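You operate a simulated robot arm through the tools that you are given. There is no shell and no other tool. Be economical: measure what you need, move in short steps, check, and stop when the job is done.

Carry out the task below with a simulated two-armed robot. There is one attempt and no reset: what you move stays moved.

## Task
Fit the belt that the drive box names, tension it into the green and put the yellow cover on.
Fine: red knob tight, top drawer shut. Where these are worked on the way, their far stop is far enough and under half their travel is too little: top drawer.

It is judged by the outcome, as a careful person would: the job done as asked, and still so three seconds after it is handed in. It fails if anything else is knocked over, pushed out of place, dropped, spilled or broken. Lids that push on must go on centred and level and be pressed home; caps that screw on are set level and turned clockwise until they are tight.

## Robot
Two 6-joint arms with two-finger grippers on one trunk, on a base that drives. Base frame: it is fixed to the floor where the robot stands at the start and does not move with it; the origin is under the middle of the robot, x ahead of it, y to its left, z up. Lengths are in cm, angles in rad, forces in N, time in s.
The left shoulder is at the start at [3, 17.8, 106.3], the right one opposite. With the tool pointing down near the work surface each hand reaches from about 60 to 68 cm from the robot's upright axis, wherever it stands, measured 20 degrees to its own side. Places, roughly: red knob [70, -40, 100]; top drawer [80, -10, 70]; top of the motor box [60, -50, 90]. Payload 2.54 kg a hand.
The TCP of each hand is the grasp point between the finger pads, 3 cm short of the fingertips. In the tool frame z runs along the fingers and y along their closing line. Largest opening 11.6 cm; the body of the gripper starts 9.5 cm behind the TCP.
Orientation is told as [roll, pitch, yaw] about the base's x, y, z axes, in that order, counted from this pose: with the fingers straight down and closing along the base's y, the tool's x points along the base's -x, its y along +y and its z along -z.

## Interface
- The arms move only by the tool arm_command. It takes "left_plan", "right_plan" or both (then of equal length, played together; a hand with none holds still); each is one flat list of numbers, 7 for each row, row after row: the turn, a rotation vector about the base's x, y, z in rad, then the shift along the base's x, y, z in cm, then the closure, from 0 (fully open) to 1 (shut). In form: [wx, wy, wz, x, y, z, gripper, wx, wy, wz, x, y, z, gripper, ...]. A call has 1 to 8 rows; each row shifts and turns the commanded pose from where the row before left it. Rows are played at 5 a second. More than 5 cm and 0.15 rad between two rows, or a gripper value outside its range, and nothing of the call is played. A pose out of reach is approached as far as the arm can. The call stops where the force on the tool passes 90 N (or 10 N more than at its start, if that is more) or the arm is blocked; 0.2 s more then pass. The fingers move at their own pace (about 15.3 cm/s each) and stop on an object; they squeeze with about 41 N. The grip force told is the motor's: it shows also when the fingers shut on nothing. Time passes only in rows, and 0.2 s behind the last, so rows that do not move let the fingers close. It gives the time, the measured TCP pose, the force on the tool (base axes), the opening and the grip force at its end, in the units of the frame above (readings bear some noise), with the torque about the TCP (base axes, N m) and any sound that the robot's microphone picked up, and new pictures: "views" is both (left out), scene, wrist or none (wrist: the cameras of the hands that moved).
- Cameras (640 x 400 px; columns grow to the right, rows downward): "scene" is now at [3.68, -0.44, 177.69]; the picture's right is [-0.14, -0.99, 0.00], its down [-0.86, 0.12, -0.50] and it looks along [0.50, -0.07, -0.86] (base axes); focal length 254 px, centre (320, 200). "left" rides on the left gripper at [6.9, 1.5, -12.2] in its tool frame; the picture's right is [-0.21, 0.98, 0.00], its down [-0.83, -0.18, -0.53] and it looks along [-0.52, -0.11, 0.85] (tool axes); focal length 251 px, centre (320, 200). "right" rides on the right gripper at [6.9, -1.5, -12.2] in its tool frame; the picture's right is [0.21, 0.98, 0.00], its down [-0.83, 0.18, -0.53] and it looks along [-0.52, 0.11, 0.85] (tool axes); focal length 251 px, centre (320, 200). There is no depth. A picture from a camera that has moved, and an enlarged one, comes with that camera's place and axes in the base frame and with its lens. The place of the scene camera against the robot may be out by one fixed shift of up to 1.2 cm in any direction.
- lift_body(by): slides the trunk up (or, below 0, down) by that many cm; the arms and the scene camera ride with it, the base frame stays. It gives what a move gives, with no picture.
- roll_base(legs): drives the robot by 1 to 6 legs, each [ahead, left, turn to the left] in cm, cm and rad, along the robot's own axes; the way and the turn of a leg run together, so that a leg with both is an arc; at most 150 cm and 3.142 rad a leg. The arms and the cameras ride along, it lands a little off, and it stops where it bumps. It gives what a move gives, and a new picture of the scene camera.
- aim_head(pan, tilt): turns the head with the scene camera to pan (to the left, within 2.496 rad either way) and tilt (down, from -0.506 to 1.204), counted from straight ahead of the robot. It gives what a move gives, and a new picture of the scene camera.
- inspect(camera, box): a new picture of the part [left, top, right, bottom] of that camera's present view, enlarged. It takes no simulated time.
- finish_job(): hands the job in; it is judged then, once.

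Go step by step. Nothing tells you exact positions but the pictures and the camera data: compare them with the known pose of the tool, close in by small moves and look again before you grip or let go. The budget is 120 turns and 260 pictures, counting those below and the enlarged ones. Unless the task says otherwise, let go and move clear before handing in, and close with one line.

The tools are called after ">>>" as a command line: name --argument value ..., lists and objects as JSON in quotes. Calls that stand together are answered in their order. arm_command: Moves the arms, as the interface text tells. Its arguments: {"type":"object","properties":{"left_plan":{"type":"array","items":{"type":"number"}},"right_plan":{"type":"array","items":{"type":"number"}},"views":{"type":"string","enum":["both","scene","wrist","none"]}},"required":[]} The other tools are called the same way: lift_body (by) slides the trunk up or down; roll_base (legs) drives the base; aim_head (pan, tilt) turns the head that bears the scene camera; inspect (camera, box) takes an enlarged picture of a part of a camera's view; finish_job () hands the job in.

At the start:

```text
clock: 0.0
left_eef_pos: [50.11, 8.13, 129.56]
left_tcp_rot: [-0.001, -0.001, 0.001]
left_wrist_force: [0.8, 0.0, -0.6]
left_ft_torque: [0.04, 0.03, -0.01]
left_gripper_width: 11.59
left_finger_force: 0.0
right_eef_pos: [41.94, -31.89, 131.29]
right_tcp_rot: [0.0, 0.0, -0.001]
right_wrist_force: [0.1, -0.1, 0.2]
right_ft_torque: [0.04, 0.0, -0.02]
right_gripper_width: 11.6
right_finger_force: 0.1
trunk travel left (down, up): [-27.5, 26.5]
robot x, y, heading: [0.37, -0.08, -0.001]
head pan, tilt: [-0.138, 1.044]
```

scene: 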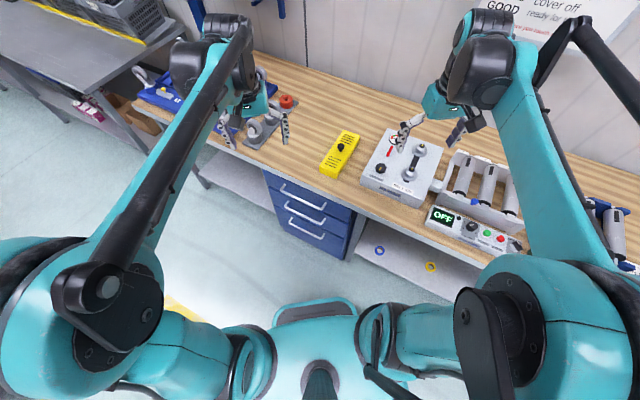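
right: 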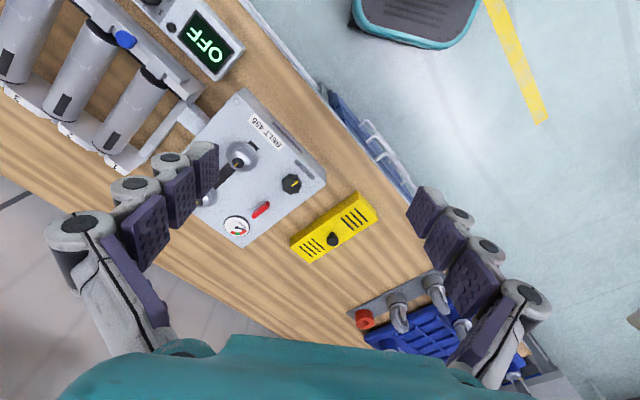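
left: 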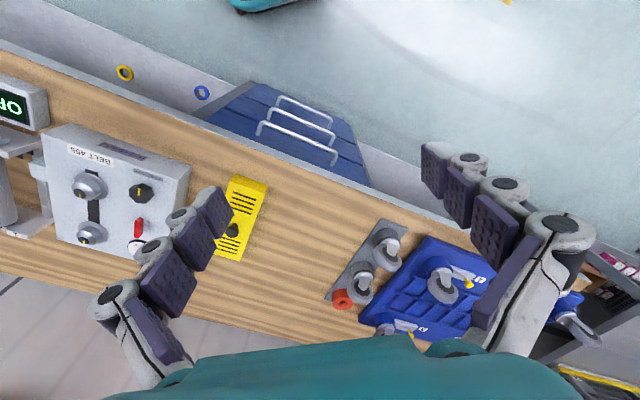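

I see a drive box with a "BELT 405"-like label, a yellow cover, a red-knob fixture, and a control box reading OFF. I'll enlarge the pictures to read labels before moving.

>>> inspect --camera "scene" --box '[300, 100, 540, 250]'

>>> inspect --camera "left" --box '[0, 60, 280, 280]'

>>> inspect --camera "left" --box '[300, 180, 620, 380]'

>>> aim_head --pan -0.5 --tilt 0.5

```text
2.67 times, centred on (420, 175) of scene
camera zoom: at [3.68, -0.44, 177.69], right [-0.14, -0.99, 0.0], down [-0.86, 0.12, -0.5], along [0.5, -0.07, -0.86], focal length 678 px, centre (53, 267)
```

zoom: 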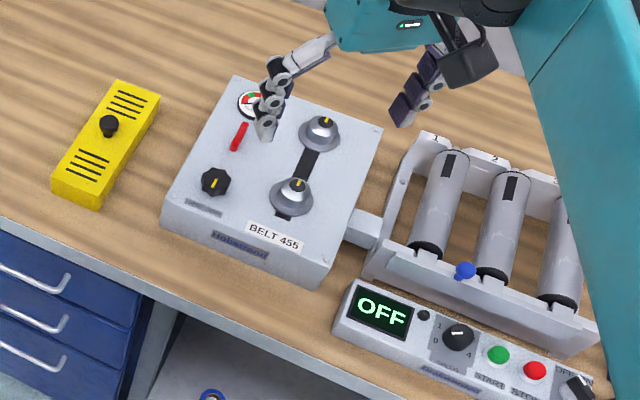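

```text
1.82 times, centred on (140, 170) of left
camera zoom: at [43.14, 9.51, 141.76], right [0.21, 0.98, 0.0], down [0.83, -0.18, 0.53], along [0.52, -0.11, -0.85], focal length 457 px, centre (647, 254)
```

zoom: 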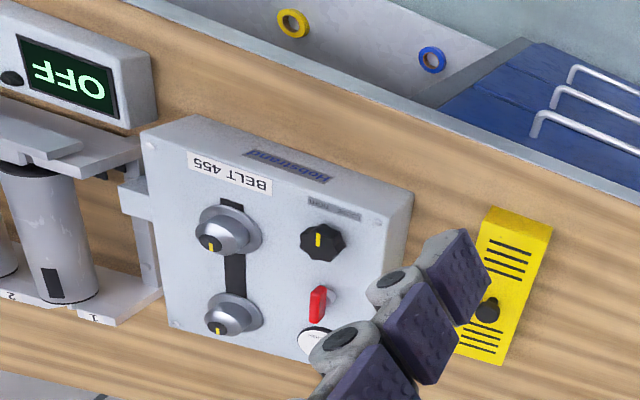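

```text
2.00 times, centred on (460, 280) of left
camera zoom: at [43.14, 9.51, 141.76], right [0.21, 0.98, 0.0], down [0.83, -0.18, 0.53], along [0.52, -0.11, -0.85], focal length 503 px, centre (40, 40)
```

zoom: 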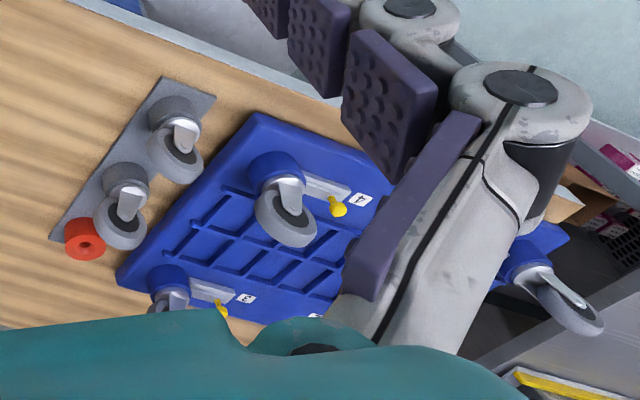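

```text
clock: 1.0
left_eef_pos: [50.22, 8.02, 129.46]
left_tcp_rot: [0.0, 0.0, -0.001]
left_wrist_force: [-0.9, -0.9, 0.8]
left_ft_torque: [0.0, -0.01, 0.03]
left_gripper_width: 11.6
left_finger_force: 0.2
right_eef_pos: [41.98, -31.79, 131.31]
right_tcp_rot: [0.002, 0.0, -0.002]
right_wrist_force: [-1.3, -0.3, -0.2]
right_ft_torque: [0.0, -0.02, 0.01]
right_gripper_width: 11.61
right_finger_force: 0.1
trunk travel left (down, up): [-27.5, 26.5]
robot x, y, heading: [0.17, -0.05, -0.001]
head pan, tilt: [-0.499, 0.499]
camera scene: at [5.05, -3.86, 182.08], right [-0.48, -0.88, 0.0], down [-0.42, 0.23, -0.88], along [0.77, -0.42, -0.48], focal length 254 px, centre (320, 200)
```

scene: 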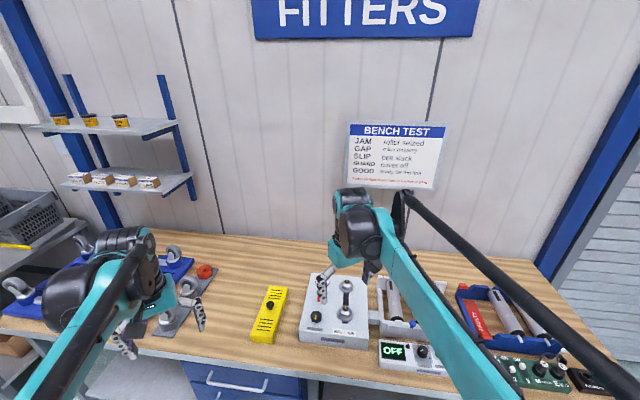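

The label reads "BELT 455". I'll read the wall sign and the drive box face more closely.

>>> inspect --camera "scene" --box '[340, 115, 450, 190]'

>>> inspect --camera "scene" --box '[240, 260, 400, 360]'

>>> inspect --camera "right" --box '[190, 80, 390, 260]'

>>> inspect --camera "scene" --box '[440, 270, 640, 400]'

```text
5.33 times, centred on (395, 152) of scene
camera zoom: at [5.05, -3.86, 182.08], right [-0.48, -0.88, 0.0], down [-0.42, 0.23, -0.88], along [0.77, -0.42, -0.48], focal length 1356 px, centre (-80, 453)
```

zoom: 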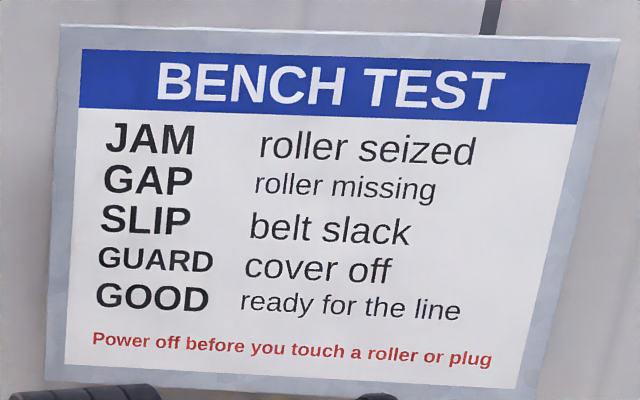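

```text
4.00 times, centred on (320, 310) of scene
camera zoom: at [5.05, -3.86, 182.08], right [-0.48, -0.88, 0.0], down [-0.42, 0.23, -0.88], along [0.77, -0.42, -0.48], focal length 1017 px, centre (320, -240)
```

zoom: 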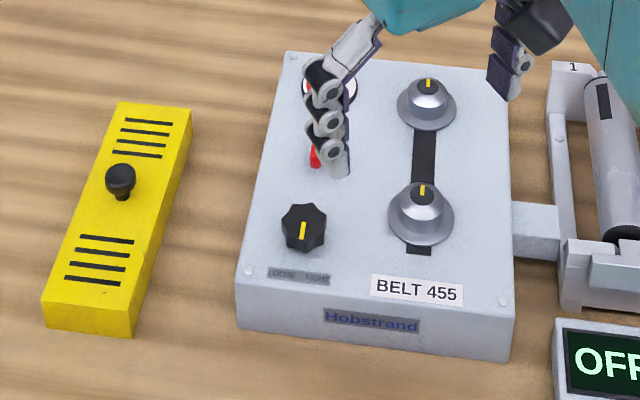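

```text
2.22 times, centred on (290, 170) of right
camera zoom: at [35.0, -33.37, 143.46], right [-0.21, 0.98, 0.0], down [0.83, 0.18, 0.53], along [0.52, 0.11, -0.85], focal length 559 px, centre (387, 267)
```

zoom: 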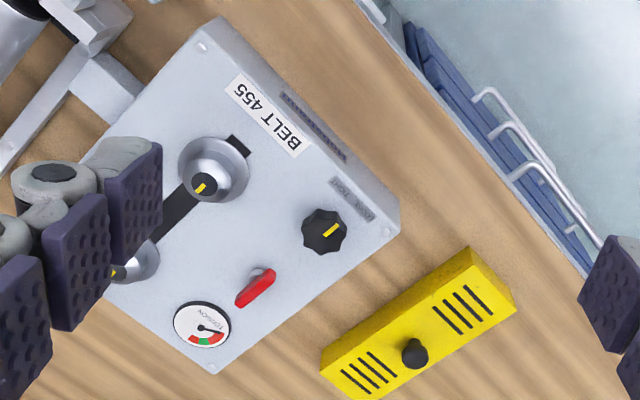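

```text
3.08 times, centred on (540, 335) of scene
camera zoom: at [5.05, -3.86, 182.08], right [-0.48, -0.88, 0.0], down [-0.42, 0.23, -0.88], along [0.77, -0.42, -0.48], focal length 782 px, centre (-357, -215)
```

zoom: 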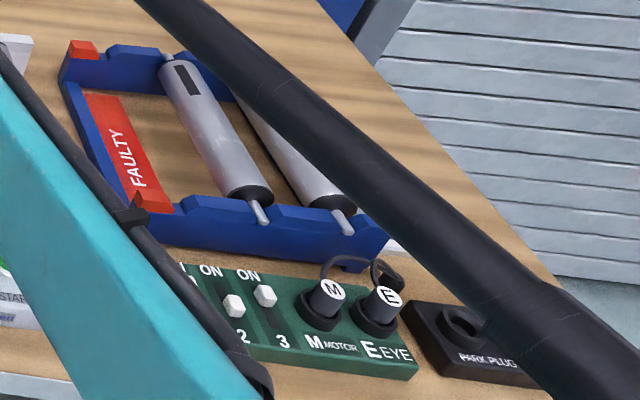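

The drive box wants belt 455, and the belts are presumably in the top drawer. The bench stands about 0.6 rad off from the robot, so I'll turn to face it and look down at the drawers.

>>> roll_base --legs '[[0, 0, -0.6]]'

>>> aim_head --pan 0.35 --tilt 0.95

```text
clock: 3.0
left_eef_pos: [45.98, -21.63, 129.53]
left_tcp_rot: [-0.001, -0.001, -0.593]
left_wrist_force: [-0.2, 0.0, -0.4]
left_ft_torque: [0.0, -0.01, 0.03]
left_gripper_width: 11.59
left_finger_force: 0.1
right_eef_pos: [16.86, -49.88, 131.23]
right_tcp_rot: [-0.002, 0.001, -0.597]
right_wrist_force: [0.8, -0.2, 0.2]
right_ft_torque: [-0.03, 0.03, -0.02]
right_gripper_width: 11.59
right_finger_force: 0.1
trunk travel left (down, up): [-27.5, 26.5]
robot x, y, heading: [-0.33, -0.01, -0.599]
head pan, tilt: [-0.499, 0.499]
camera scene: at [1.71, -5.95, 182.09], right [-0.89, -0.46, 0.0], down [-0.22, 0.43, -0.88], along [0.4, -0.78, -0.48], focal length 254 px, centre (320, 200)
```

scene: 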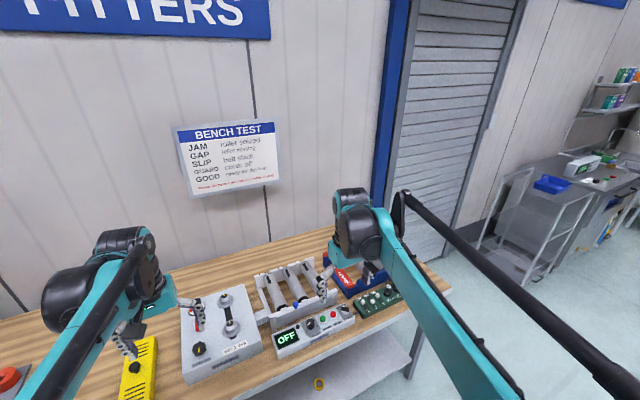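

```text
clock: 4.2
left_eef_pos: [45.93, -21.46, 129.57]
left_tcp_rot: [0.0, 0.001, -0.597]
left_wrist_force: [-0.2, -0.3, 0.2]
left_ft_torque: [0.01, 0.0, 0.0]
left_gripper_width: 11.61
left_finger_force: 0.2
right_eef_pos: [16.83, -49.87, 131.25]
right_tcp_rot: [0.0, 0.001, -0.596]
right_wrist_force: [-0.2, -0.2, 0.9]
right_ft_torque: [0.01, -0.02, 0.01]
right_gripper_width: 11.6
right_finger_force: 0.0
trunk travel left (down, up): [-27.5, 26.5]
robot x, y, heading: [0.19, 0.05, -0.596]
head pan, tilt: [0.351, 0.949]
camera scene: at [4.62, 0.38, 178.34], right [-0.24, -0.97, 0.0], down [-0.79, 0.2, -0.58], along [0.56, -0.14, -0.81], focal length 254 px, centre (320, 200)
```

scene: 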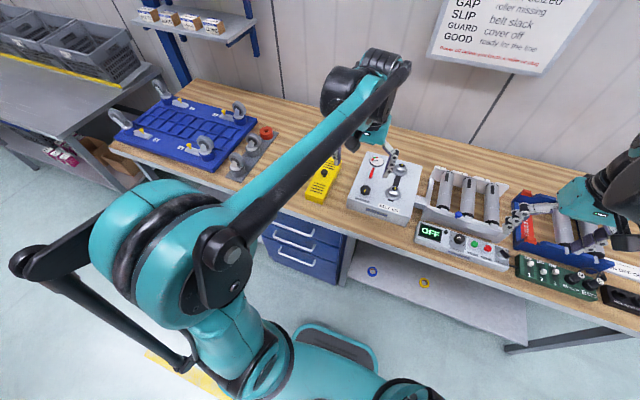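

Next I look closely at the drawer and box area, to measure the bench edge and handle.

>>> inspect --camera "scene" --box '[240, 140, 440, 290]'

>>> inspect --camera "left" --box '[0, 0, 640, 400]'

```text
2.67 times, centred on (340, 215) of scene
camera zoom: at [4.62, 0.38, 178.34], right [-0.24, -0.97, 0.0], down [-0.79, 0.2, -0.58], along [0.56, -0.14, -0.81], focal length 678 px, centre (267, 160)
```

zoom: 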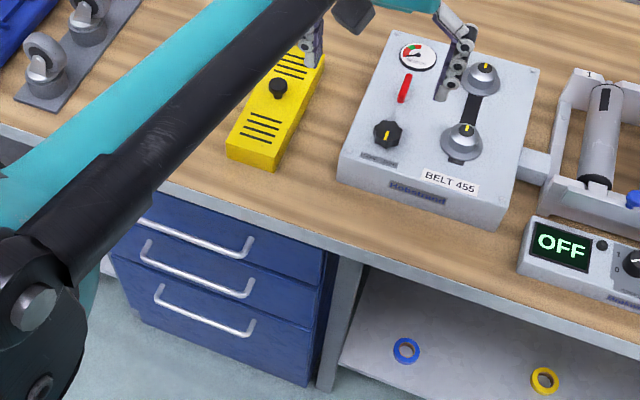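

```text
1.00 times, centred on (320, 200) of left (not enlarged: the box is as wide or as high as the picture)
camera zoom: at [41.02, -16.4, 141.76], right [0.73, 0.69, 0.0], down [0.58, -0.61, 0.53], along [0.37, -0.39, -0.85], focal length 251 px, centre (320, 200)
```

zoom: 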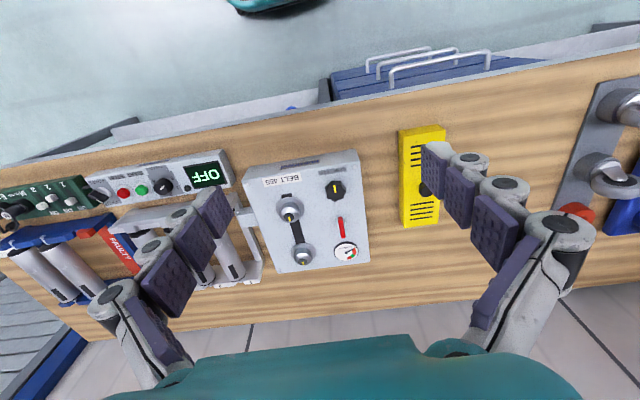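

I have a rough map: handle of the top drawer around (64,-1,75) along the bench direction (bench yaw ≈ -0.65), bench edge 55 cm from the robot. I'll shift the robot left and back so the left arm can pull the drawer, and lower the trunk.

>>> roll_base --legs '[[-8, 15, -0.054]]'

>>> lift_body --by -12

>>> aim_head --pan 0.3 --tilt 1.0

>>> arm_command --left_plan '[0, 0, 0.15, 0, 0, 0, 0, 0, 0, 0.15, 0, 0, 0, 0, 0, 0, 0.15, 0, 0, 0, 0, 0, 0, 0.15, 0, 0, 0, 0, 0, 0, 0.15, 0, 0, 0, 0, 0, 0, 0.15, 0, 0, 0, 0, 0, 0, 0.15, 0, 0, 0, 0, 0, 0, 0.15, 0, 0, 0, 0]' --views "none"

```text
clock: 5.6
left_eef_pos: [46.63, -7.35, 129.7]
left_tcp_rot: [0.0, 0.0, -0.653]
left_wrist_force: [0.2, 0.1, 0.6]
left_ft_torque: [-0.01, 0.0, 0.05]
left_gripper_width: 11.6
left_finger_force: 0.2
right_eef_pos: [15.93, -33.84, 131.25]
right_tcp_rot: [-0.001, 0.001, -0.656]
right_wrist_force: [0.1, 0.2, 0.4]
right_ft_torque: [-0.04, 0.01, -0.02]
right_gripper_width: 11.62
right_finger_force: 0.1
trunk travel left (down, up): [-27.5, 26.5]
robot x, y, heading: [1.99, 16.97, -0.658]
head pan, tilt: [0.351, 0.949]
camera scene: at [6.61, 17.0, 178.34], right [-0.3, -0.95, 0.0], down [-0.78, 0.24, -0.58], along [0.56, -0.17, -0.81], focal length 254 px, centre (320, 200)
```

scene: 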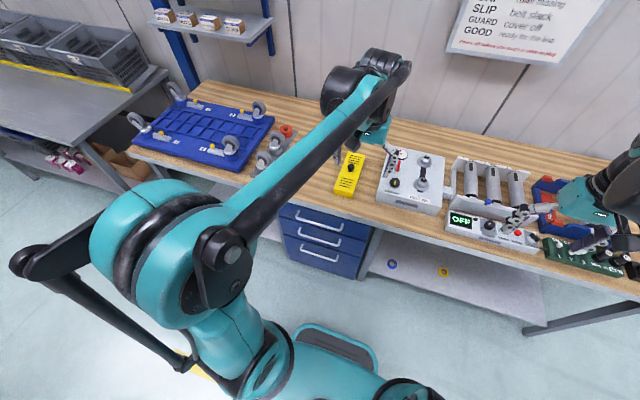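

```text
clock: 7.1
left_eef_pos: [46.59, -7.39, 117.65]
left_tcp_rot: [-0.002, 0.0, -0.653]
left_wrist_force: [-0.4, -0.4, -1.1]
left_ft_torque: [0.03, 0.0, -0.03]
left_gripper_width: 11.6
left_finger_force: 0.0
right_eef_pos: [16.0, -34.05, 119.18]
right_tcp_rot: [0.0, 0.002, -0.652]
right_wrist_force: [-0.4, -0.4, -0.4]
right_ft_torque: [-0.02, 0.01, -0.04]
right_gripper_width: 11.6
right_finger_force: 0.0
trunk travel left (down, up): [-15.5, 38.5]
robot x, y, heading: [1.83, 16.51, -0.652]
head pan, tilt: [0.351, 0.949]
```

```text
clock: 7.8
left_eef_pos: [46.52, -7.38, 117.53]
left_tcp_rot: [0.001, -0.001, -0.653]
left_wrist_force: [-1.1, 0.2, -0.3]
left_ft_torque: [0.01, 0.01, -0.02]
left_gripper_width: 11.62
left_finger_force: 0.0
right_eef_pos: [15.85, -34.0, 119.23]
right_tcp_rot: [-0.002, -0.002, -0.655]
right_wrist_force: [0.2, -0.4, 0.1]
right_ft_torque: [0.03, 0.0, 0.0]
right_gripper_width: 11.6
right_finger_force: 0.0
trunk travel left (down, up): [-15.5, 38.5]
robot x, y, heading: [1.9, 16.87, -0.651]
head pan, tilt: [0.3, 1.0]
camera scene: at [6.19, 16.65, 165.98], right [-0.35, -0.94, 0.0], down [-0.79, 0.29, -0.54], along [0.51, -0.19, -0.84], focal length 254 px, centre (320, 200)
```

scene: 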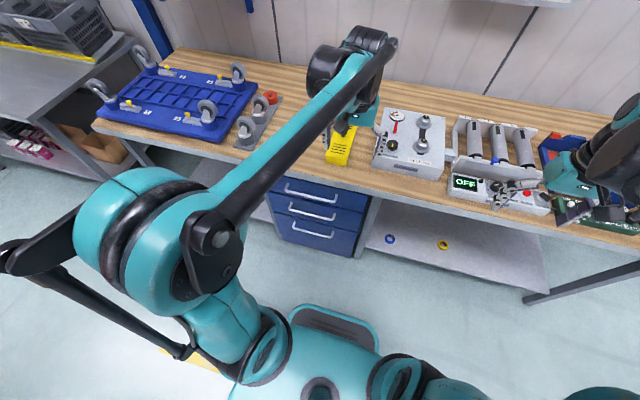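

```text
clock: 9.6
left_eef_pos: [46.54, -7.28, 117.55]
left_tcp_rot: [0.0, 0.001, 0.548]
left_wrist_force: [-0.4, 0.1, 0.5]
left_ft_torque: [-0.01, -0.01, -0.01]
left_gripper_width: 11.59
left_finger_force: 0.0
right_eef_pos: [15.97, -34.02, 119.18]
right_tcp_rot: [0.0, 0.0, -0.654]
right_wrist_force: [0.1, 0.4, 0.0]
right_ft_torque: [0.01, 0.0, -0.02]
right_gripper_width: 11.58
right_finger_force: 0.2
trunk travel left (down, up): [-15.5, 38.5]
robot x, y, heading: [1.82, 16.89, -0.652]
head pan, tilt: [0.3, 1.0]
```

The hand turns freely; I now finish the yaw, tilt the fingers forward, and bring the left hand in front of the top handle.

>>> arm_command --left_plan '[0, 0, 0.124, 0.73, 1.45, -2, 0, 0, 0, 0.124, 0.73, 1.45, -2, 0, 0, 0, 0.124, 0.73, 1.45, -3, 0, -0.0908, -0.1194, 0, 0.73, 1.45, -3, 0, -0.0908, -0.1194, 0, 0.73, 1.45, -3, 0, -0.0908, -0.1194, 0, 0.73, 1.45, -3, 0, -0.0908, -0.1194, 0, 0.73, 1.45, -3, 0, -0.0908, -0.1194, 0, 0.73, 1.45, -3, 0]' --views "none"

>>> arm_command --left_plan '[-0.0908, -0.1194, 0, 0.73, 1.45, -3, 0, -0.0908, -0.1194, 0, 0.73, 1.45, -3, 0, 0, 0, 0, 0, 0, -3, 0.5, 0, 0, 0, 0, 0, -3, 0.5, 0, 0, 0, 0, 0, 0, 0.5]'

```text
clock: 11.4
left_eef_pos: [52.7, 4.01, 95.55]
left_tcp_rot: [-0.753, -0.002, 0.92]
left_wrist_force: [0.2, -0.1, -0.3]
left_ft_torque: [0.0, -0.01, -0.04]
left_gripper_width: 11.59
left_finger_force: 0.0
right_eef_pos: [16.03, -33.85, 119.16]
right_tcp_rot: [0.001, 0.003, -0.654]
right_wrist_force: [0.4, -0.7, -0.2]
right_ft_torque: [0.01, 0.01, 0.0]
right_gripper_width: 11.58
right_finger_force: 0.0
trunk travel left (down, up): [-15.5, 38.5]
robot x, y, heading: [2.13, 16.9, -0.659]
head pan, tilt: [0.3, 1.0]
```

```text
clock: 12.6
left_eef_pos: [57.88, 5.24, 100.5]
left_tcp_rot: [-1.048, -0.002, 0.919]
left_wrist_force: [0.1, -0.4, 0.3]
left_ft_torque: [-0.01, -0.01, -0.01]
left_gripper_width: 5.8
left_finger_force: 0.1
left hand out of reach, approached as far as the arm can: row 1, 2, 3, 4
right_eef_pos: [16.07, -33.91, 119.29]
right_tcp_rot: [0.0, 0.001, -0.655]
right_wrist_force: [1.0, 0.0, 0.5]
right_ft_torque: [0.03, -0.02, 0.0]
right_gripper_width: 11.61
right_finger_force: 0.1
trunk travel left (down, up): [-15.5, 38.5]
robot x, y, heading: [1.91, 16.98, -0.653]
head pan, tilt: [0.3, 1.0]
camera scene: at [6.19, 16.64, 165.98], right [-0.35, -0.94, 0.0], down [-0.79, 0.29, -0.54], along [0.51, -0.19, -0.84], focal length 254 px, centre (320, 200)
camera left: at [44.71, 6.66, 105.19], right [-0.26, 0.47, -0.85], down [0.2, 0.88, 0.43], along [0.94, -0.06, -0.32], focal length 251 px, centre (320, 200)
```

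scene: 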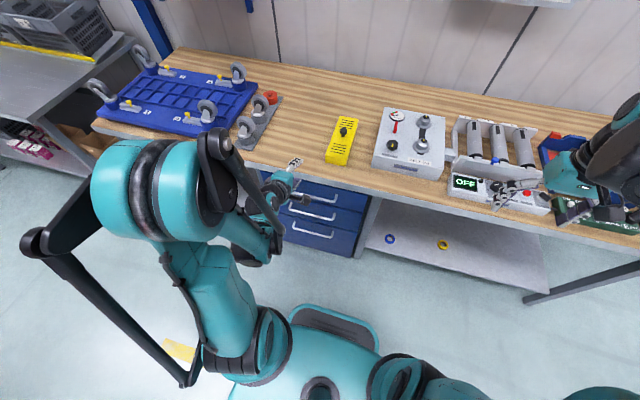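
left: 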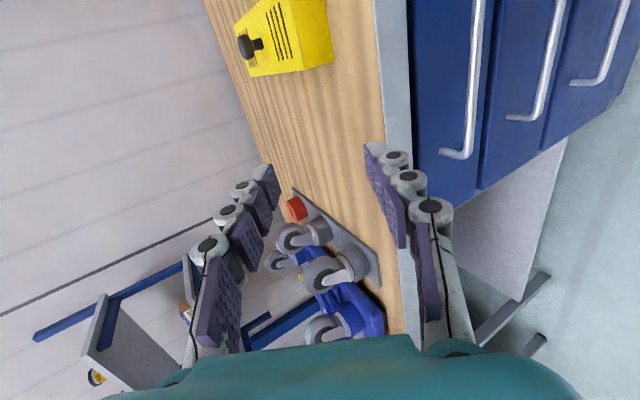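

The pose was too close to the body; I'll back the robot off and lower the trunk so the arm can extend to the handle.

>>> roll_base --legs '[[-14, 0, 0]]'

>>> lift_body --by -10

>>> arm_command --left_plan '[0, 0, 0, 3.18, -2.42, -3, 0.5, 0, 0, 0, 3.18, -2.42, -3, 0.5, 0, 0, 0, 3.18, -2.42, -2, 0.5, 0, 0, 0, 1.6, -1.2, -1, 0.5]'

```text
clock: 13.9
left_eef_pos: [46.56, 13.99, 100.55]
left_tcp_rot: [-1.05, -0.001, 0.921]
left_wrist_force: [0.4, -0.6, 0.3]
left_ft_torque: [0.0, 0.01, -0.01]
left_gripper_width: 5.78
left_finger_force: 0.1
right_eef_pos: [4.49, -25.24, 119.3]
right_tcp_rot: [0.0, -0.003, -0.654]
right_wrist_force: [-0.4, 0.5, 0.5]
right_ft_torque: [-0.05, -0.03, 0.0]
right_gripper_width: 11.6
right_finger_force: 0.0
trunk travel left (down, up): [-15.5, 38.5]
robot x, y, heading: [-9.4, 25.35, -0.653]
head pan, tilt: [0.3, 1.0]
camera scene: at [-5.29, 25.44, 165.99], right [-0.35, -0.94, 0.0], down [-0.79, 0.29, -0.54], along [0.51, -0.19, -0.84], focal length 254 px, centre (320, 200)
```

scene: 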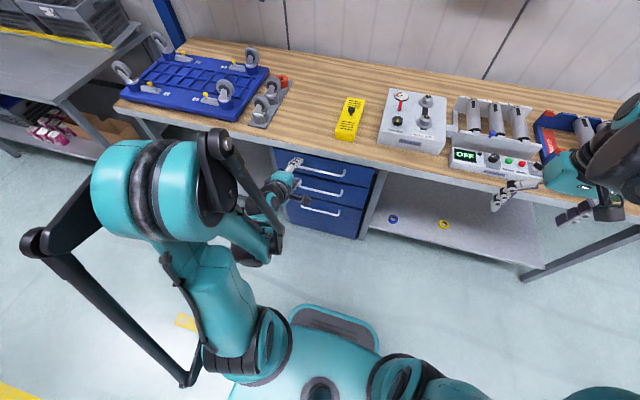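

```text
clock: 15.2
left_eef_pos: [46.59, 13.94, 90.47]
left_tcp_rot: [-1.047, -0.003, 0.921]
left_wrist_force: [0.2, 0.6, 0.3]
left_ft_torque: [0.02, -0.04, 0.02]
left_gripper_width: 5.79
left_finger_force: 0.0
right_eef_pos: [4.57, -25.28, 109.22]
right_tcp_rot: [-0.001, 0.0, -0.655]
right_wrist_force: [0.4, 0.2, 0.4]
right_ft_torque: [0.0, 0.0, 0.02]
right_gripper_width: 11.61
right_finger_force: 0.0
trunk travel left (down, up): [-5.5, 48.5]
robot x, y, heading: [-9.18, 25.4, -0.656]
head pan, tilt: [0.3, 1.0]
```

```text
clock: 16.2
left_eef_pos: [58.81, 5.1, 83.12]
left_tcp_rot: [-1.048, -0.002, 0.919]
left_wrist_force: [0.4, 1.3, -0.6]
left_ft_torque: [-0.01, 0.04, -0.01]
left_gripper_width: 5.79
left_finger_force: 0.1
left hand out of reach, approached as far as the arm can: row 1, 2
right_eef_pos: [4.62, -25.26, 109.24]
right_tcp_rot: [0.002, 0.001, -0.654]
right_wrist_force: [0.1, 0.4, -0.4]
right_ft_torque: [0.0, 0.02, -0.01]
right_gripper_width: 11.61
right_finger_force: 0.1
trunk travel left (down, up): [-5.5, 48.5]
robot x, y, heading: [-9.12, 25.31, -0.652]
head pan, tilt: [0.3, 1.0]
camera scene: at [-5.09, 25.3, 155.98], right [-0.35, -0.94, 0.0], down [-0.79, 0.29, -0.54], along [0.51, -0.19, -0.84], focal length 254 px, centre (320, 200)
camera left: at [45.6, 6.45, 87.95], right [-0.26, 0.47, -0.85], down [0.2, 0.88, 0.43], along [0.94, -0.06, -0.32], focal length 251 px, centre (320, 200)
```

scene: 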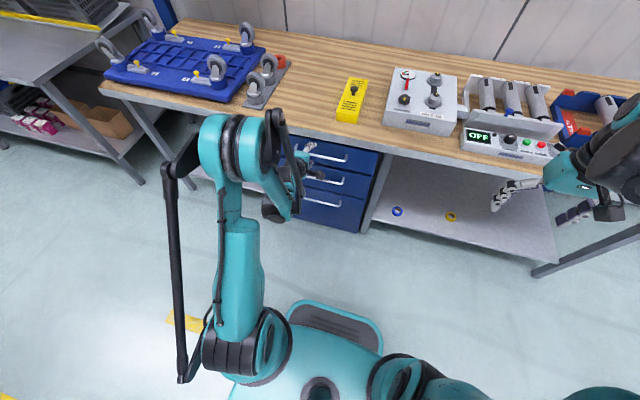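
left: 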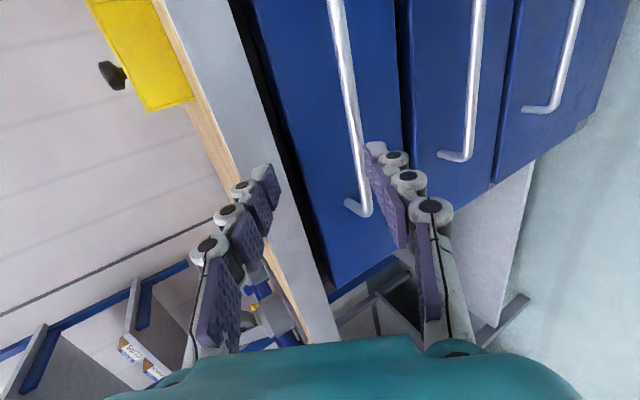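

Now the handle is in clear view. I'll drop onto its line and approach along the finger direction partway.

>>> arm_command --left_plan '[0, 0, 0, 0, 0, -2.6, 0.5, 0, 0, 0, 2.2, -1.67, -1.6, 0.5, 0, 0, 0, 1.4, -1.05, -1.0, 0.5, 0, 0, 0, 0, 0, 0, 0.5]' --views "wrist"

```text
clock: 17.2
left_eef_pos: [62.68, 2.06, 78.38]
left_tcp_rot: [-1.049, -0.004, 0.919]
left_wrist_force: [-0.7, -0.1, 0.8]
left_ft_torque: [0.04, 0.0, 0.01]
left_gripper_width: 5.78
left_finger_force: 0.1
left hand out of reach, approached as far as the arm can: row 1
right_eef_pos: [4.78, -25.37, 109.21]
right_tcp_rot: [-0.001, 0.001, -0.656]
right_wrist_force: [0.6, 0.3, -0.1]
right_ft_torque: [-0.02, 0.02, -0.04]
right_gripper_width: 11.61
right_finger_force: 0.1
trunk travel left (down, up): [-5.5, 48.5]
robot x, y, heading: [-9.43, 25.3, -0.654]
head pan, tilt: [0.3, 1.0]
camera left: at [49.43, 3.44, 83.13], right [-0.26, 0.47, -0.85], down [0.2, 0.88, 0.43], along [0.94, -0.06, -0.32], focal length 251 px, centre (320, 200)
```

left: 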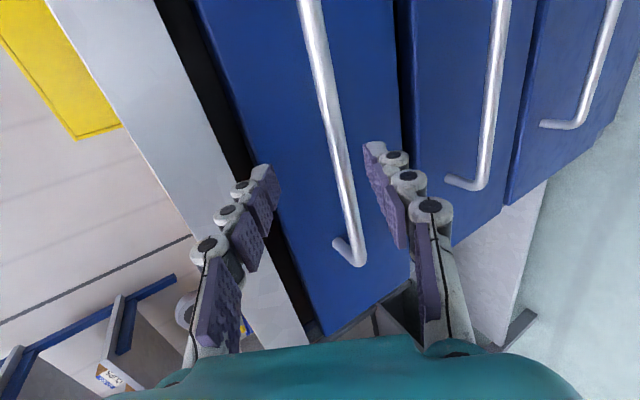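

The bar is between the fingers; advance another 2.3 cm and close.

>>> arm_command --left_plan '[0, 0, 0, 0.8, -0.6, -0.6, 0.5, 0, 0, 0, 0.8, -0.6, -0.7, 0.5, 0, 0, 0, 0, 0, 0, 1, 0, 0, 0, 0, 0, 0, 1, 0, 0, 0, 0, 0, 0, 1]' --views "wrist"

```text
clock: 18.4
left_eef_pos: [63.96, 1.07, 76.3]
left_tcp_rot: [-1.026, 0.003, 0.914]
left_wrist_force: [-42.4, 27.7, -66.2]
left_ft_torque: [0.35, 0.76, 0.76]
left_gripper_width: 1.58
left_finger_force: 40.8
right_eef_pos: [4.84, -25.29, 109.12]
right_tcp_rot: [-0.001, 0.002, -0.653]
right_wrist_force: [-0.1, -0.4, 0.4]
right_ft_torque: [-0.02, 0.0, 0.02]
right_gripper_width: 11.58
right_finger_force: 0.0
trunk travel left (down, up): [-5.5, 48.5]
robot x, y, heading: [-9.51, 25.78, -0.653]
head pan, tilt: [0.3, 1.0]
camera left: at [50.77, 2.49, 81.29], right [-0.27, 0.48, -0.84], down [0.22, 0.88, 0.43], along [0.94, -0.06, -0.34], focal length 251 px, centre (320, 200)
```

left: 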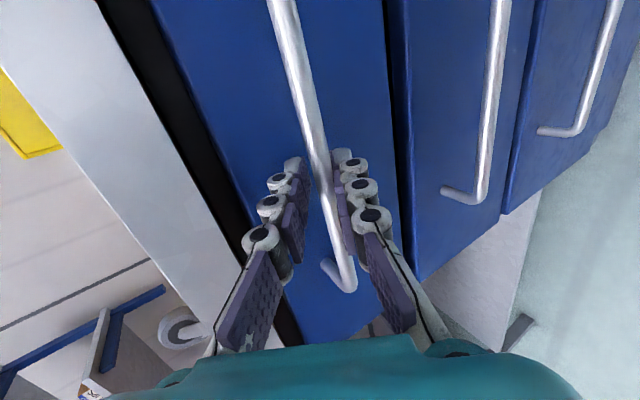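

Gripped on the bar (1.58 cm) with some side load; I relieve it by shifting toward the bar, then pull with the arm a little.

>>> arm_command --left_plan '[0, 0, 0, -0.3, 0.2, -0.5, 1, 0, 0, 0, -0.3, 0.2, -0.4, 1, 0, 0, 0, -1.6, 1.2, 0, 1, 0, 0, 0, -1.6, 1.2, 0, 1, 0, 0, 0, 0, 0, 0, 1]' --views "wrist"

```text
clock: 19.6
left_eef_pos: [61.76, 3.18, 76.65]
left_tcp_rot: [-1.032, -0.001, 0.916]
left_wrist_force: [-4.4, -1.6, -55.2]
left_ft_torque: [-0.03, 1.14, -0.27]
left_gripper_width: 1.11
left_finger_force: 37.8
left hand out of reach, approached as far as the arm can: row 4
right_eef_pos: [5.03, -25.46, 109.07]
right_tcp_rot: [-0.002, 0.005, -0.654]
right_wrist_force: [-0.2, 0.1, 0.4]
right_ft_torque: [-0.02, 0.0, 0.03]
right_gripper_width: 11.64
right_finger_force: 0.0
trunk travel left (down, up): [-5.5, 48.5]
robot x, y, heading: [-9.33, 25.46, -0.656]
head pan, tilt: [0.3, 1.0]
camera left: at [48.56, 4.41, 81.6], right [-0.27, 0.48, -0.84], down [0.21, 0.88, 0.43], along [0.94, -0.06, -0.34], focal length 251 px, centre (320, 200)
```

left: 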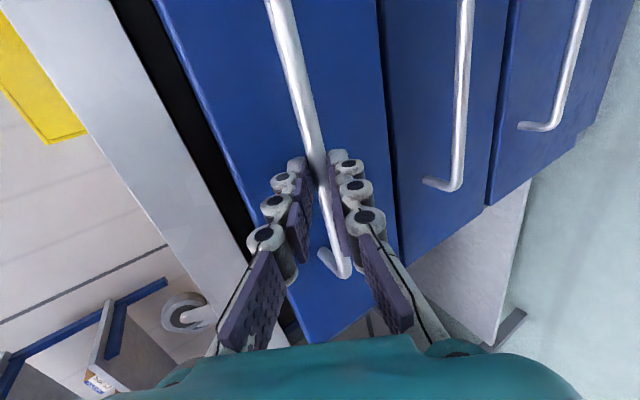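

The drawer is following. I now pull it by driving the base back.

>>> roll_base --legs '[[-12, 0, 0]]'

```text
clock: 20.9
left_eef_pos: [52.33, 10.1, 76.73]
left_tcp_rot: [-1.035, 0.001, 0.916]
left_wrist_force: [-10.3, -12.3, -41.4]
left_ft_torque: [-0.34, 1.27, -0.43]
left_gripper_width: 1.15
left_finger_force: 38.2
right_eef_pos: [-4.38, -18.33, 109.12]
right_tcp_rot: [0.0, 0.001, -0.653]
right_wrist_force: [-0.3, 0.1, -0.1]
right_ft_torque: [-0.03, -0.01, 0.02]
right_gripper_width: 11.63
right_finger_force: 0.0
trunk travel left (down, up): [-5.5, 48.5]
robot x, y, heading: [-18.84, 32.9, -0.653]
head pan, tilt: [0.3, 1.0]
camera scene: at [-14.1, 32.2, 155.96], right [-0.35, -0.94, 0.0], down [-0.79, 0.29, -0.54], along [0.5, -0.19, -0.84], focal length 254 px, centre (320, 200)
```

scene: 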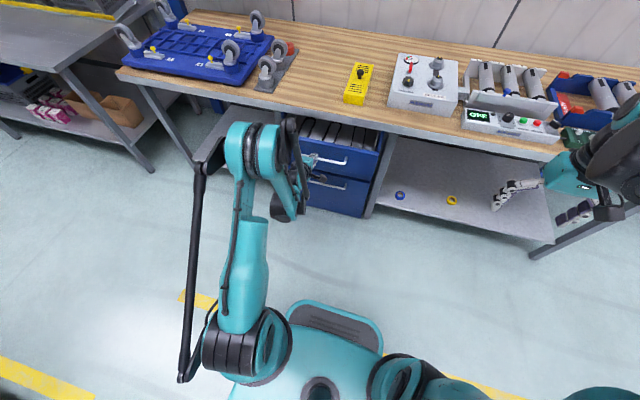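

The drawer is opening and black belts show inside. I pull on and look.

>>> roll_base --legs '[[-12, 0, 0]]'

>>> inspect --camera "scene" --box '[280, 80, 420, 230]'

```text
clock: 22.1
left_eef_pos: [42.69, 17.14, 76.86]
left_tcp_rot: [-1.034, 0.001, 0.913]
left_wrist_force: [-7.2, -8.7, -27.3]
left_ft_torque: [-0.3, 0.96, 0.02]
left_gripper_width: 1.13
left_finger_force: 38.7
right_eef_pos: [-14.02, -11.11, 109.15]
right_tcp_rot: [-0.001, 0.0, -0.656]
right_wrist_force: [0.2, -0.2, -0.4]
right_ft_torque: [0.01, 0.03, 0.01]
right_gripper_width: 11.59
right_finger_force: 0.1
trunk travel left (down, up): [-5.5, 48.5]
robot x, y, heading: [-28.27, 39.61, -0.656]
head pan, tilt: [0.3, 1.0]
camera scene: at [-23.62, 39.47, 155.97], right [-0.35, -0.94, 0.0], down [-0.79, 0.29, -0.54], along [0.5, -0.19, -0.84], focal length 254 px, centre (320, 200)
```

scene: 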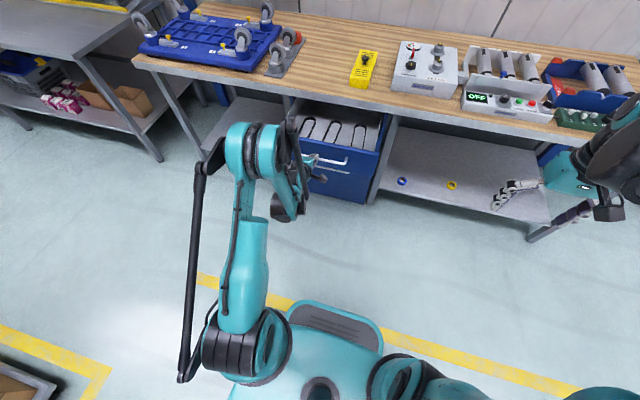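

```text
2.67 times, centred on (350, 155) of scene
camera zoom: at [-23.62, 39.47, 155.97], right [-0.35, -0.94, 0.0], down [-0.79, 0.29, -0.54], along [0.5, -0.19, -0.84], focal length 678 px, centre (240, 320)
```

zoom: 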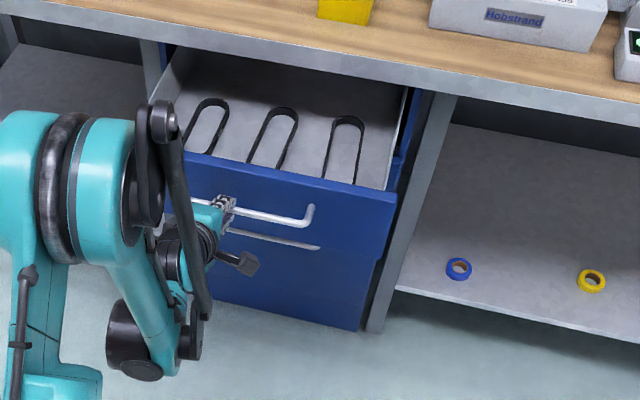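

Three belt loops are in the drawer. I'll pull a few cm more, then release and back the hand away.

>>> roll_base --legs '[[-5, 0, 0]]'

>>> arm_command --left_plan '[0, 0, 0, 0, 0, 0, 0.6, 0, 0, 0, 0, 0, 0, 0.5]' --views "none"

>>> roll_base --legs '[[-12, 0, 0]]'

>>> inspect --camera "scene" --box '[260, 60, 440, 200]'

```text
clock: 23.0
left_eef_pos: [38.57, 20.04, 76.65]
left_tcp_rot: [-1.031, 0.001, 0.911]
left_wrist_force: [-6.1, -4.9, -20.2]
left_ft_torque: [-0.18, 0.78, 0.32]
left_gripper_width: 1.15
left_finger_force: 37.9
right_eef_pos: [-18.14, -8.12, 109.16]
right_tcp_rot: [0.002, 0.002, -0.655]
right_wrist_force: [-0.2, -0.6, 0.4]
right_ft_torque: [0.01, 0.0, -0.01]
right_gripper_width: 11.59
right_finger_force: 0.0
trunk travel left (down, up): [-5.5, 48.5]
robot x, y, heading: [-32.02, 42.78, -0.653]
head pan, tilt: [0.3, 1.0]
camera scene: at [-27.67, 42.59, 155.97], right [-0.35, -0.94, 0.0], down [-0.79, 0.29, -0.54], along [0.51, -0.19, -0.84], focal length 254 px, centre (320, 200)
```

scene: 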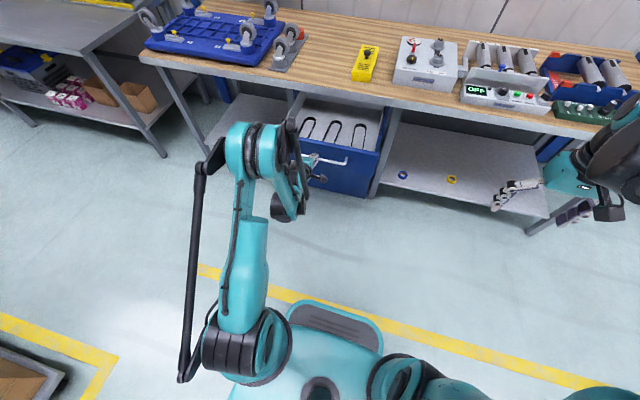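

```text
clock: 23.6
left_eef_pos: [38.45, 20.27, 76.89]
left_tcp_rot: [-1.031, 0.001, 0.911]
left_wrist_force: [-0.8, 0.5, 0.5]
left_ft_torque: [-0.01, 0.02, 0.01]
left_gripper_width: 5.81
left_finger_force: 0.0
right_eef_pos: [-18.29, -8.06, 109.1]
right_tcp_rot: [0.0, 0.001, -0.656]
right_wrist_force: [-0.8, 0.0, -0.5]
right_ft_torque: [0.03, 0.0, -0.02]
right_gripper_width: 11.61
right_finger_force: 0.1
trunk travel left (down, up): [-5.5, 48.5]
robot x, y, heading: [-31.79, 42.8, -0.659]
head pan, tilt: [0.3, 1.0]
```

```text
clock: 24.9
left_eef_pos: [28.89, 27.66, 76.97]
left_tcp_rot: [-1.037, 0.001, 0.913]
left_wrist_force: [-0.4, 1.2, 0.5]
left_ft_torque: [-0.02, 0.02, 0.0]
left_gripper_width: 5.8
left_finger_force: 0.1
right_eef_pos: [-27.88, -0.4, 109.23]
right_tcp_rot: [-0.001, -0.002, -0.655]
right_wrist_force: [-0.2, 0.5, 0.3]
right_ft_torque: [-0.03, -0.05, 0.01]
right_gripper_width: 11.59
right_finger_force: 0.0
trunk travel left (down, up): [-5.5, 48.5]
robot x, y, heading: [-41.68, 50.11, -0.657]
head pan, tilt: [0.3, 1.0]
camera scene: at [-37.57, 50.18, 155.99], right [-0.35, -0.94, 0.0], down [-0.79, 0.29, -0.54], along [0.51, -0.19, -0.84], focal length 254 px, centre (320, 200)
```

scene: 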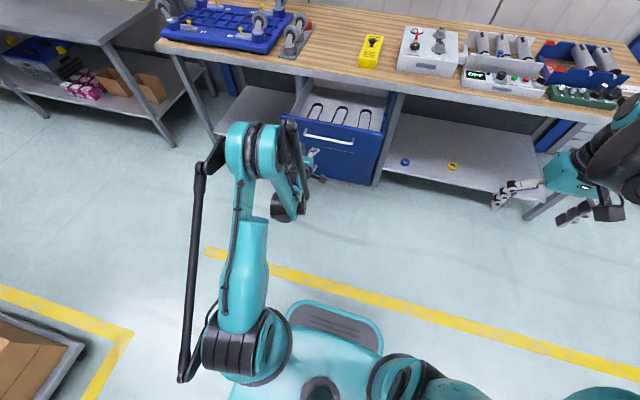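

```text
2.86 times, centred on (350, 130) of scene
camera zoom: at [-37.57, 50.18, 155.99], right [-0.35, -0.94, 0.0], down [-0.79, 0.29, -0.54], along [0.51, -0.19, -0.84], focal length 726 px, centre (234, 400)
```

zoom: 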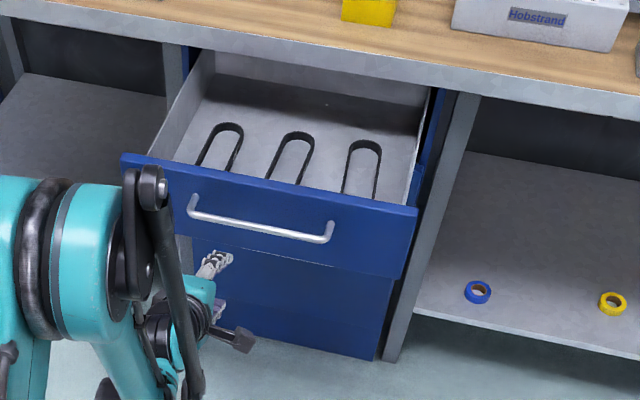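

The drawer is open about 31 cm. I'll raise the trunk, return the left hand to pointing down with fingers closing along the bench, then drive up to look into the drawer.

>>> lift_body --by 27

>>> arm_command --left_plan '[0.0908, 0.1194, 0, 0, 0, 2, 0, 0.0908, 0.1194, 0, 0, 0, 2, 0, 0.0908, 0.1194, 0, 0, 0, 2, 0, 0.0908, 0.1194, 0, 0, 0, 2, 0, 0.0908, 0.1194, 0, 0, 0, 2, 0, 0.0908, 0.1194, 0, 0, 0, 2, 0, 0.082, 0.108, 0, 0, 0, 0, 0, 0, 0, -0.15, 0, 0, 0, 0]' --views "none"

>>> arm_command --left_plan '[0, 0, -0.15, 0, 0, 0, 0, 0, 0, -0.15, 0, 0, 0, 0, 0, 0, -0.15, 0, 0, 0, 0, 0, 0, -0.15, 0, 0, 0, 0, 0, 0, -0.15, 0, 0, 0, 0, 0, 0, -0.15, 0, 0, 0, 0, 0, 0, -0.15, 0, 0, 0, 0, 0, 0, -0.15, 0, 0, 0, 0]' --views "none"

>>> roll_base --legs '[[28, 0, 0]]'

>>> inspect --camera "left" --box '[0, 0, 640, 400]'

```text
clock: 27.6
left_eef_pos: [28.96, 27.58, 103.83]
left_tcp_rot: [-1.034, 0.001, 0.913]
left_wrist_force: [-0.2, -0.4, -1.6]
left_ft_torque: [0.0, 0.02, 0.01]
left_gripper_width: 5.79
left_finger_force: 0.0
right_eef_pos: [-27.72, -0.61, 136.17]
right_tcp_rot: [0.0, 0.0, -0.655]
right_wrist_force: [0.0, 0.2, 0.2]
right_ft_torque: [0.0, -0.05, 0.03]
right_gripper_width: 11.63
right_finger_force: 0.1
trunk travel left (down, up): [-32.5, 21.5]
robot x, y, heading: [-41.33, 50.17, -0.656]
head pan, tilt: [0.3, 1.0]
```

```text
clock: 29.4
left_eef_pos: [28.75, 27.81, 115.92]
left_tcp_rot: [0.0, 0.007, 0.766]
left_wrist_force: [-0.3, 0.6, 0.2]
left_ft_torque: [-0.02, -0.04, 0.01]
left_gripper_width: 11.6
left_finger_force: 0.1
right_eef_pos: [-27.78, -0.54, 136.27]
right_tcp_rot: [-0.001, 0.001, -0.654]
right_wrist_force: [-0.5, -0.8, 0.0]
right_ft_torque: [-0.02, -0.07, 0.0]
right_gripper_width: 11.58
right_finger_force: 0.1
trunk travel left (down, up): [-32.5, 21.5]
robot x, y, heading: [-41.86, 50.2, -0.658]
head pan, tilt: [0.3, 1.0]
```

```text
clock: 31.2
left_eef_pos: [28.96, 27.71, 115.87]
left_tcp_rot: [0.002, 0.012, -0.435]
left_wrist_force: [0.7, -1.0, 0.2]
left_ft_torque: [0.02, -0.01, 0.02]
left_gripper_width: 11.62
left_finger_force: 0.0
right_eef_pos: [-27.76, -0.64, 136.19]
right_tcp_rot: [0.0, -0.001, -0.654]
right_wrist_force: [-0.3, 0.3, 0.7]
right_ft_torque: [0.0, -0.03, 0.0]
right_gripper_width: 11.6
right_finger_force: 0.0
trunk travel left (down, up): [-32.5, 21.5]
robot x, y, heading: [-41.92, 50.02, -0.652]
head pan, tilt: [0.3, 1.0]
```

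```text
clock: 33.2
left_eef_pos: [50.96, 10.88, 115.88]
left_tcp_rot: [0.001, 0.008, -0.432]
left_wrist_force: [0.6, 0.5, -0.2]
left_ft_torque: [0.02, 0.0, 0.01]
left_gripper_width: 11.59
left_finger_force: 0.1
right_eef_pos: [-5.62, -17.55, 136.23]
right_tcp_rot: [0.0, -0.001, -0.658]
right_wrist_force: [-0.5, -0.4, -0.6]
right_ft_torque: [0.02, 0.03, 0.02]
right_gripper_width: 11.6
right_finger_force: 0.0
trunk travel left (down, up): [-32.5, 21.5]
robot x, y, heading: [-19.95, 33.05, -0.651]
head pan, tilt: [0.3, 1.0]
camera scene: at [-15.37, 33.11, 182.98], right [-0.35, -0.94, 0.0], down [-0.79, 0.29, -0.54], along [0.51, -0.19, -0.84], focal length 254 px, centre (320, 200)
```

scene: 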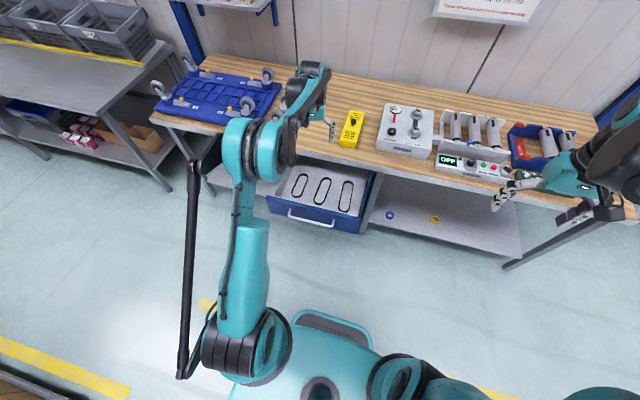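

```text
1.00 times, centred on (320, 200) of left (not enlarged: the box is as wide or as high as the picture)
camera zoom: at [45.37, 14.99, 128.15], right [0.6, 0.8, 0.0], down [0.68, -0.51, 0.53], along [0.42, -0.32, -0.85], focal length 251 px, centre (320, 200)
```

zoom: 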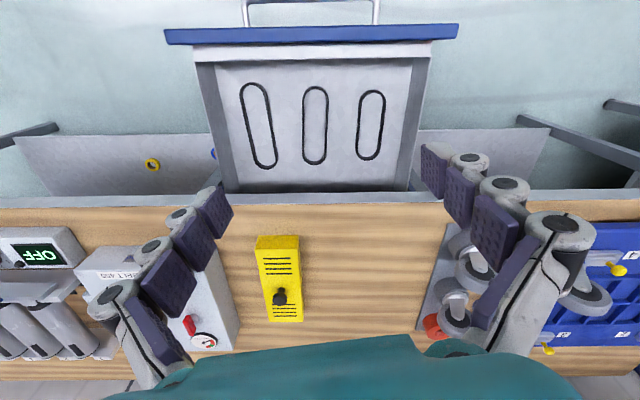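

The three belts differ in length. Zooming for markings.

>>> inspect --camera "left" --box '[210, 60, 420, 190]'

>>> inspect --camera "scene" --box '[260, 150, 390, 240]'

>>> inspect --camera "left" --box '[60, 220, 320, 370]'

```text
3.05 times, centred on (315, 125) of left
camera zoom: at [45.37, 14.99, 128.15], right [0.6, 0.8, 0.0], down [0.68, -0.51, 0.53], along [0.42, -0.32, -0.85], focal length 766 px, centre (335, 429)
```

zoom: 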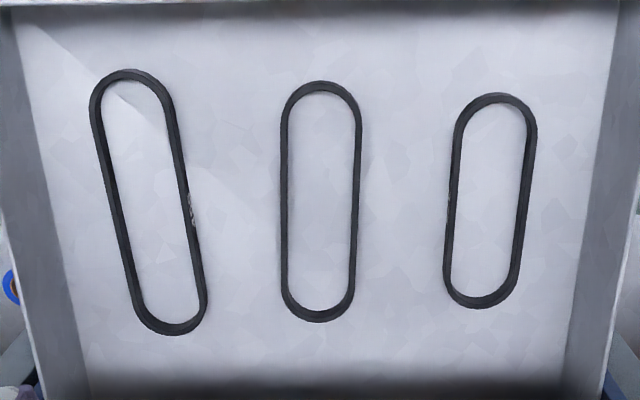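

```text
4.44 times, centred on (325, 195) of scene
camera zoom: at [-15.37, 33.11, 182.98], right [-0.35, -0.94, 0.0], down [-0.79, 0.29, -0.54], along [0.51, -0.19, -0.84], focal length 1130 px, centre (298, 222)
```

zoom: 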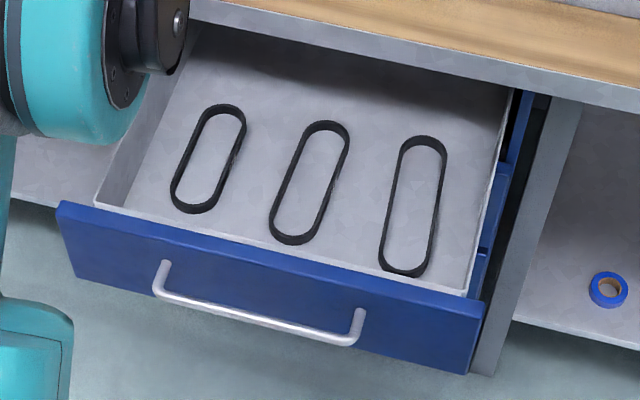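

```text
2.46 times, centred on (190, 295) of left
camera zoom: at [45.37, 14.99, 128.15], right [0.6, 0.8, 0.0], down [0.68, -0.51, 0.53], along [0.42, -0.32, -0.85], focal length 619 px, centre (640, -34)
```

zoom: 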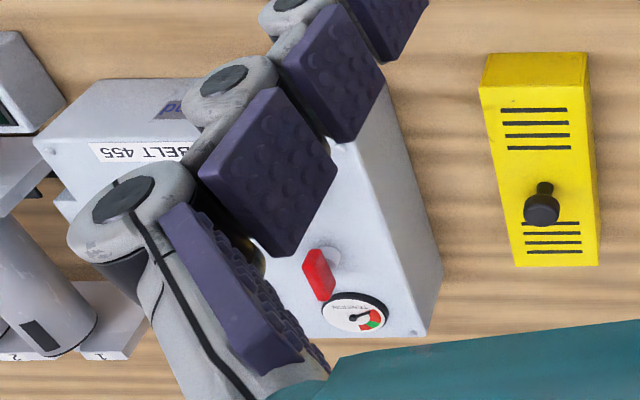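

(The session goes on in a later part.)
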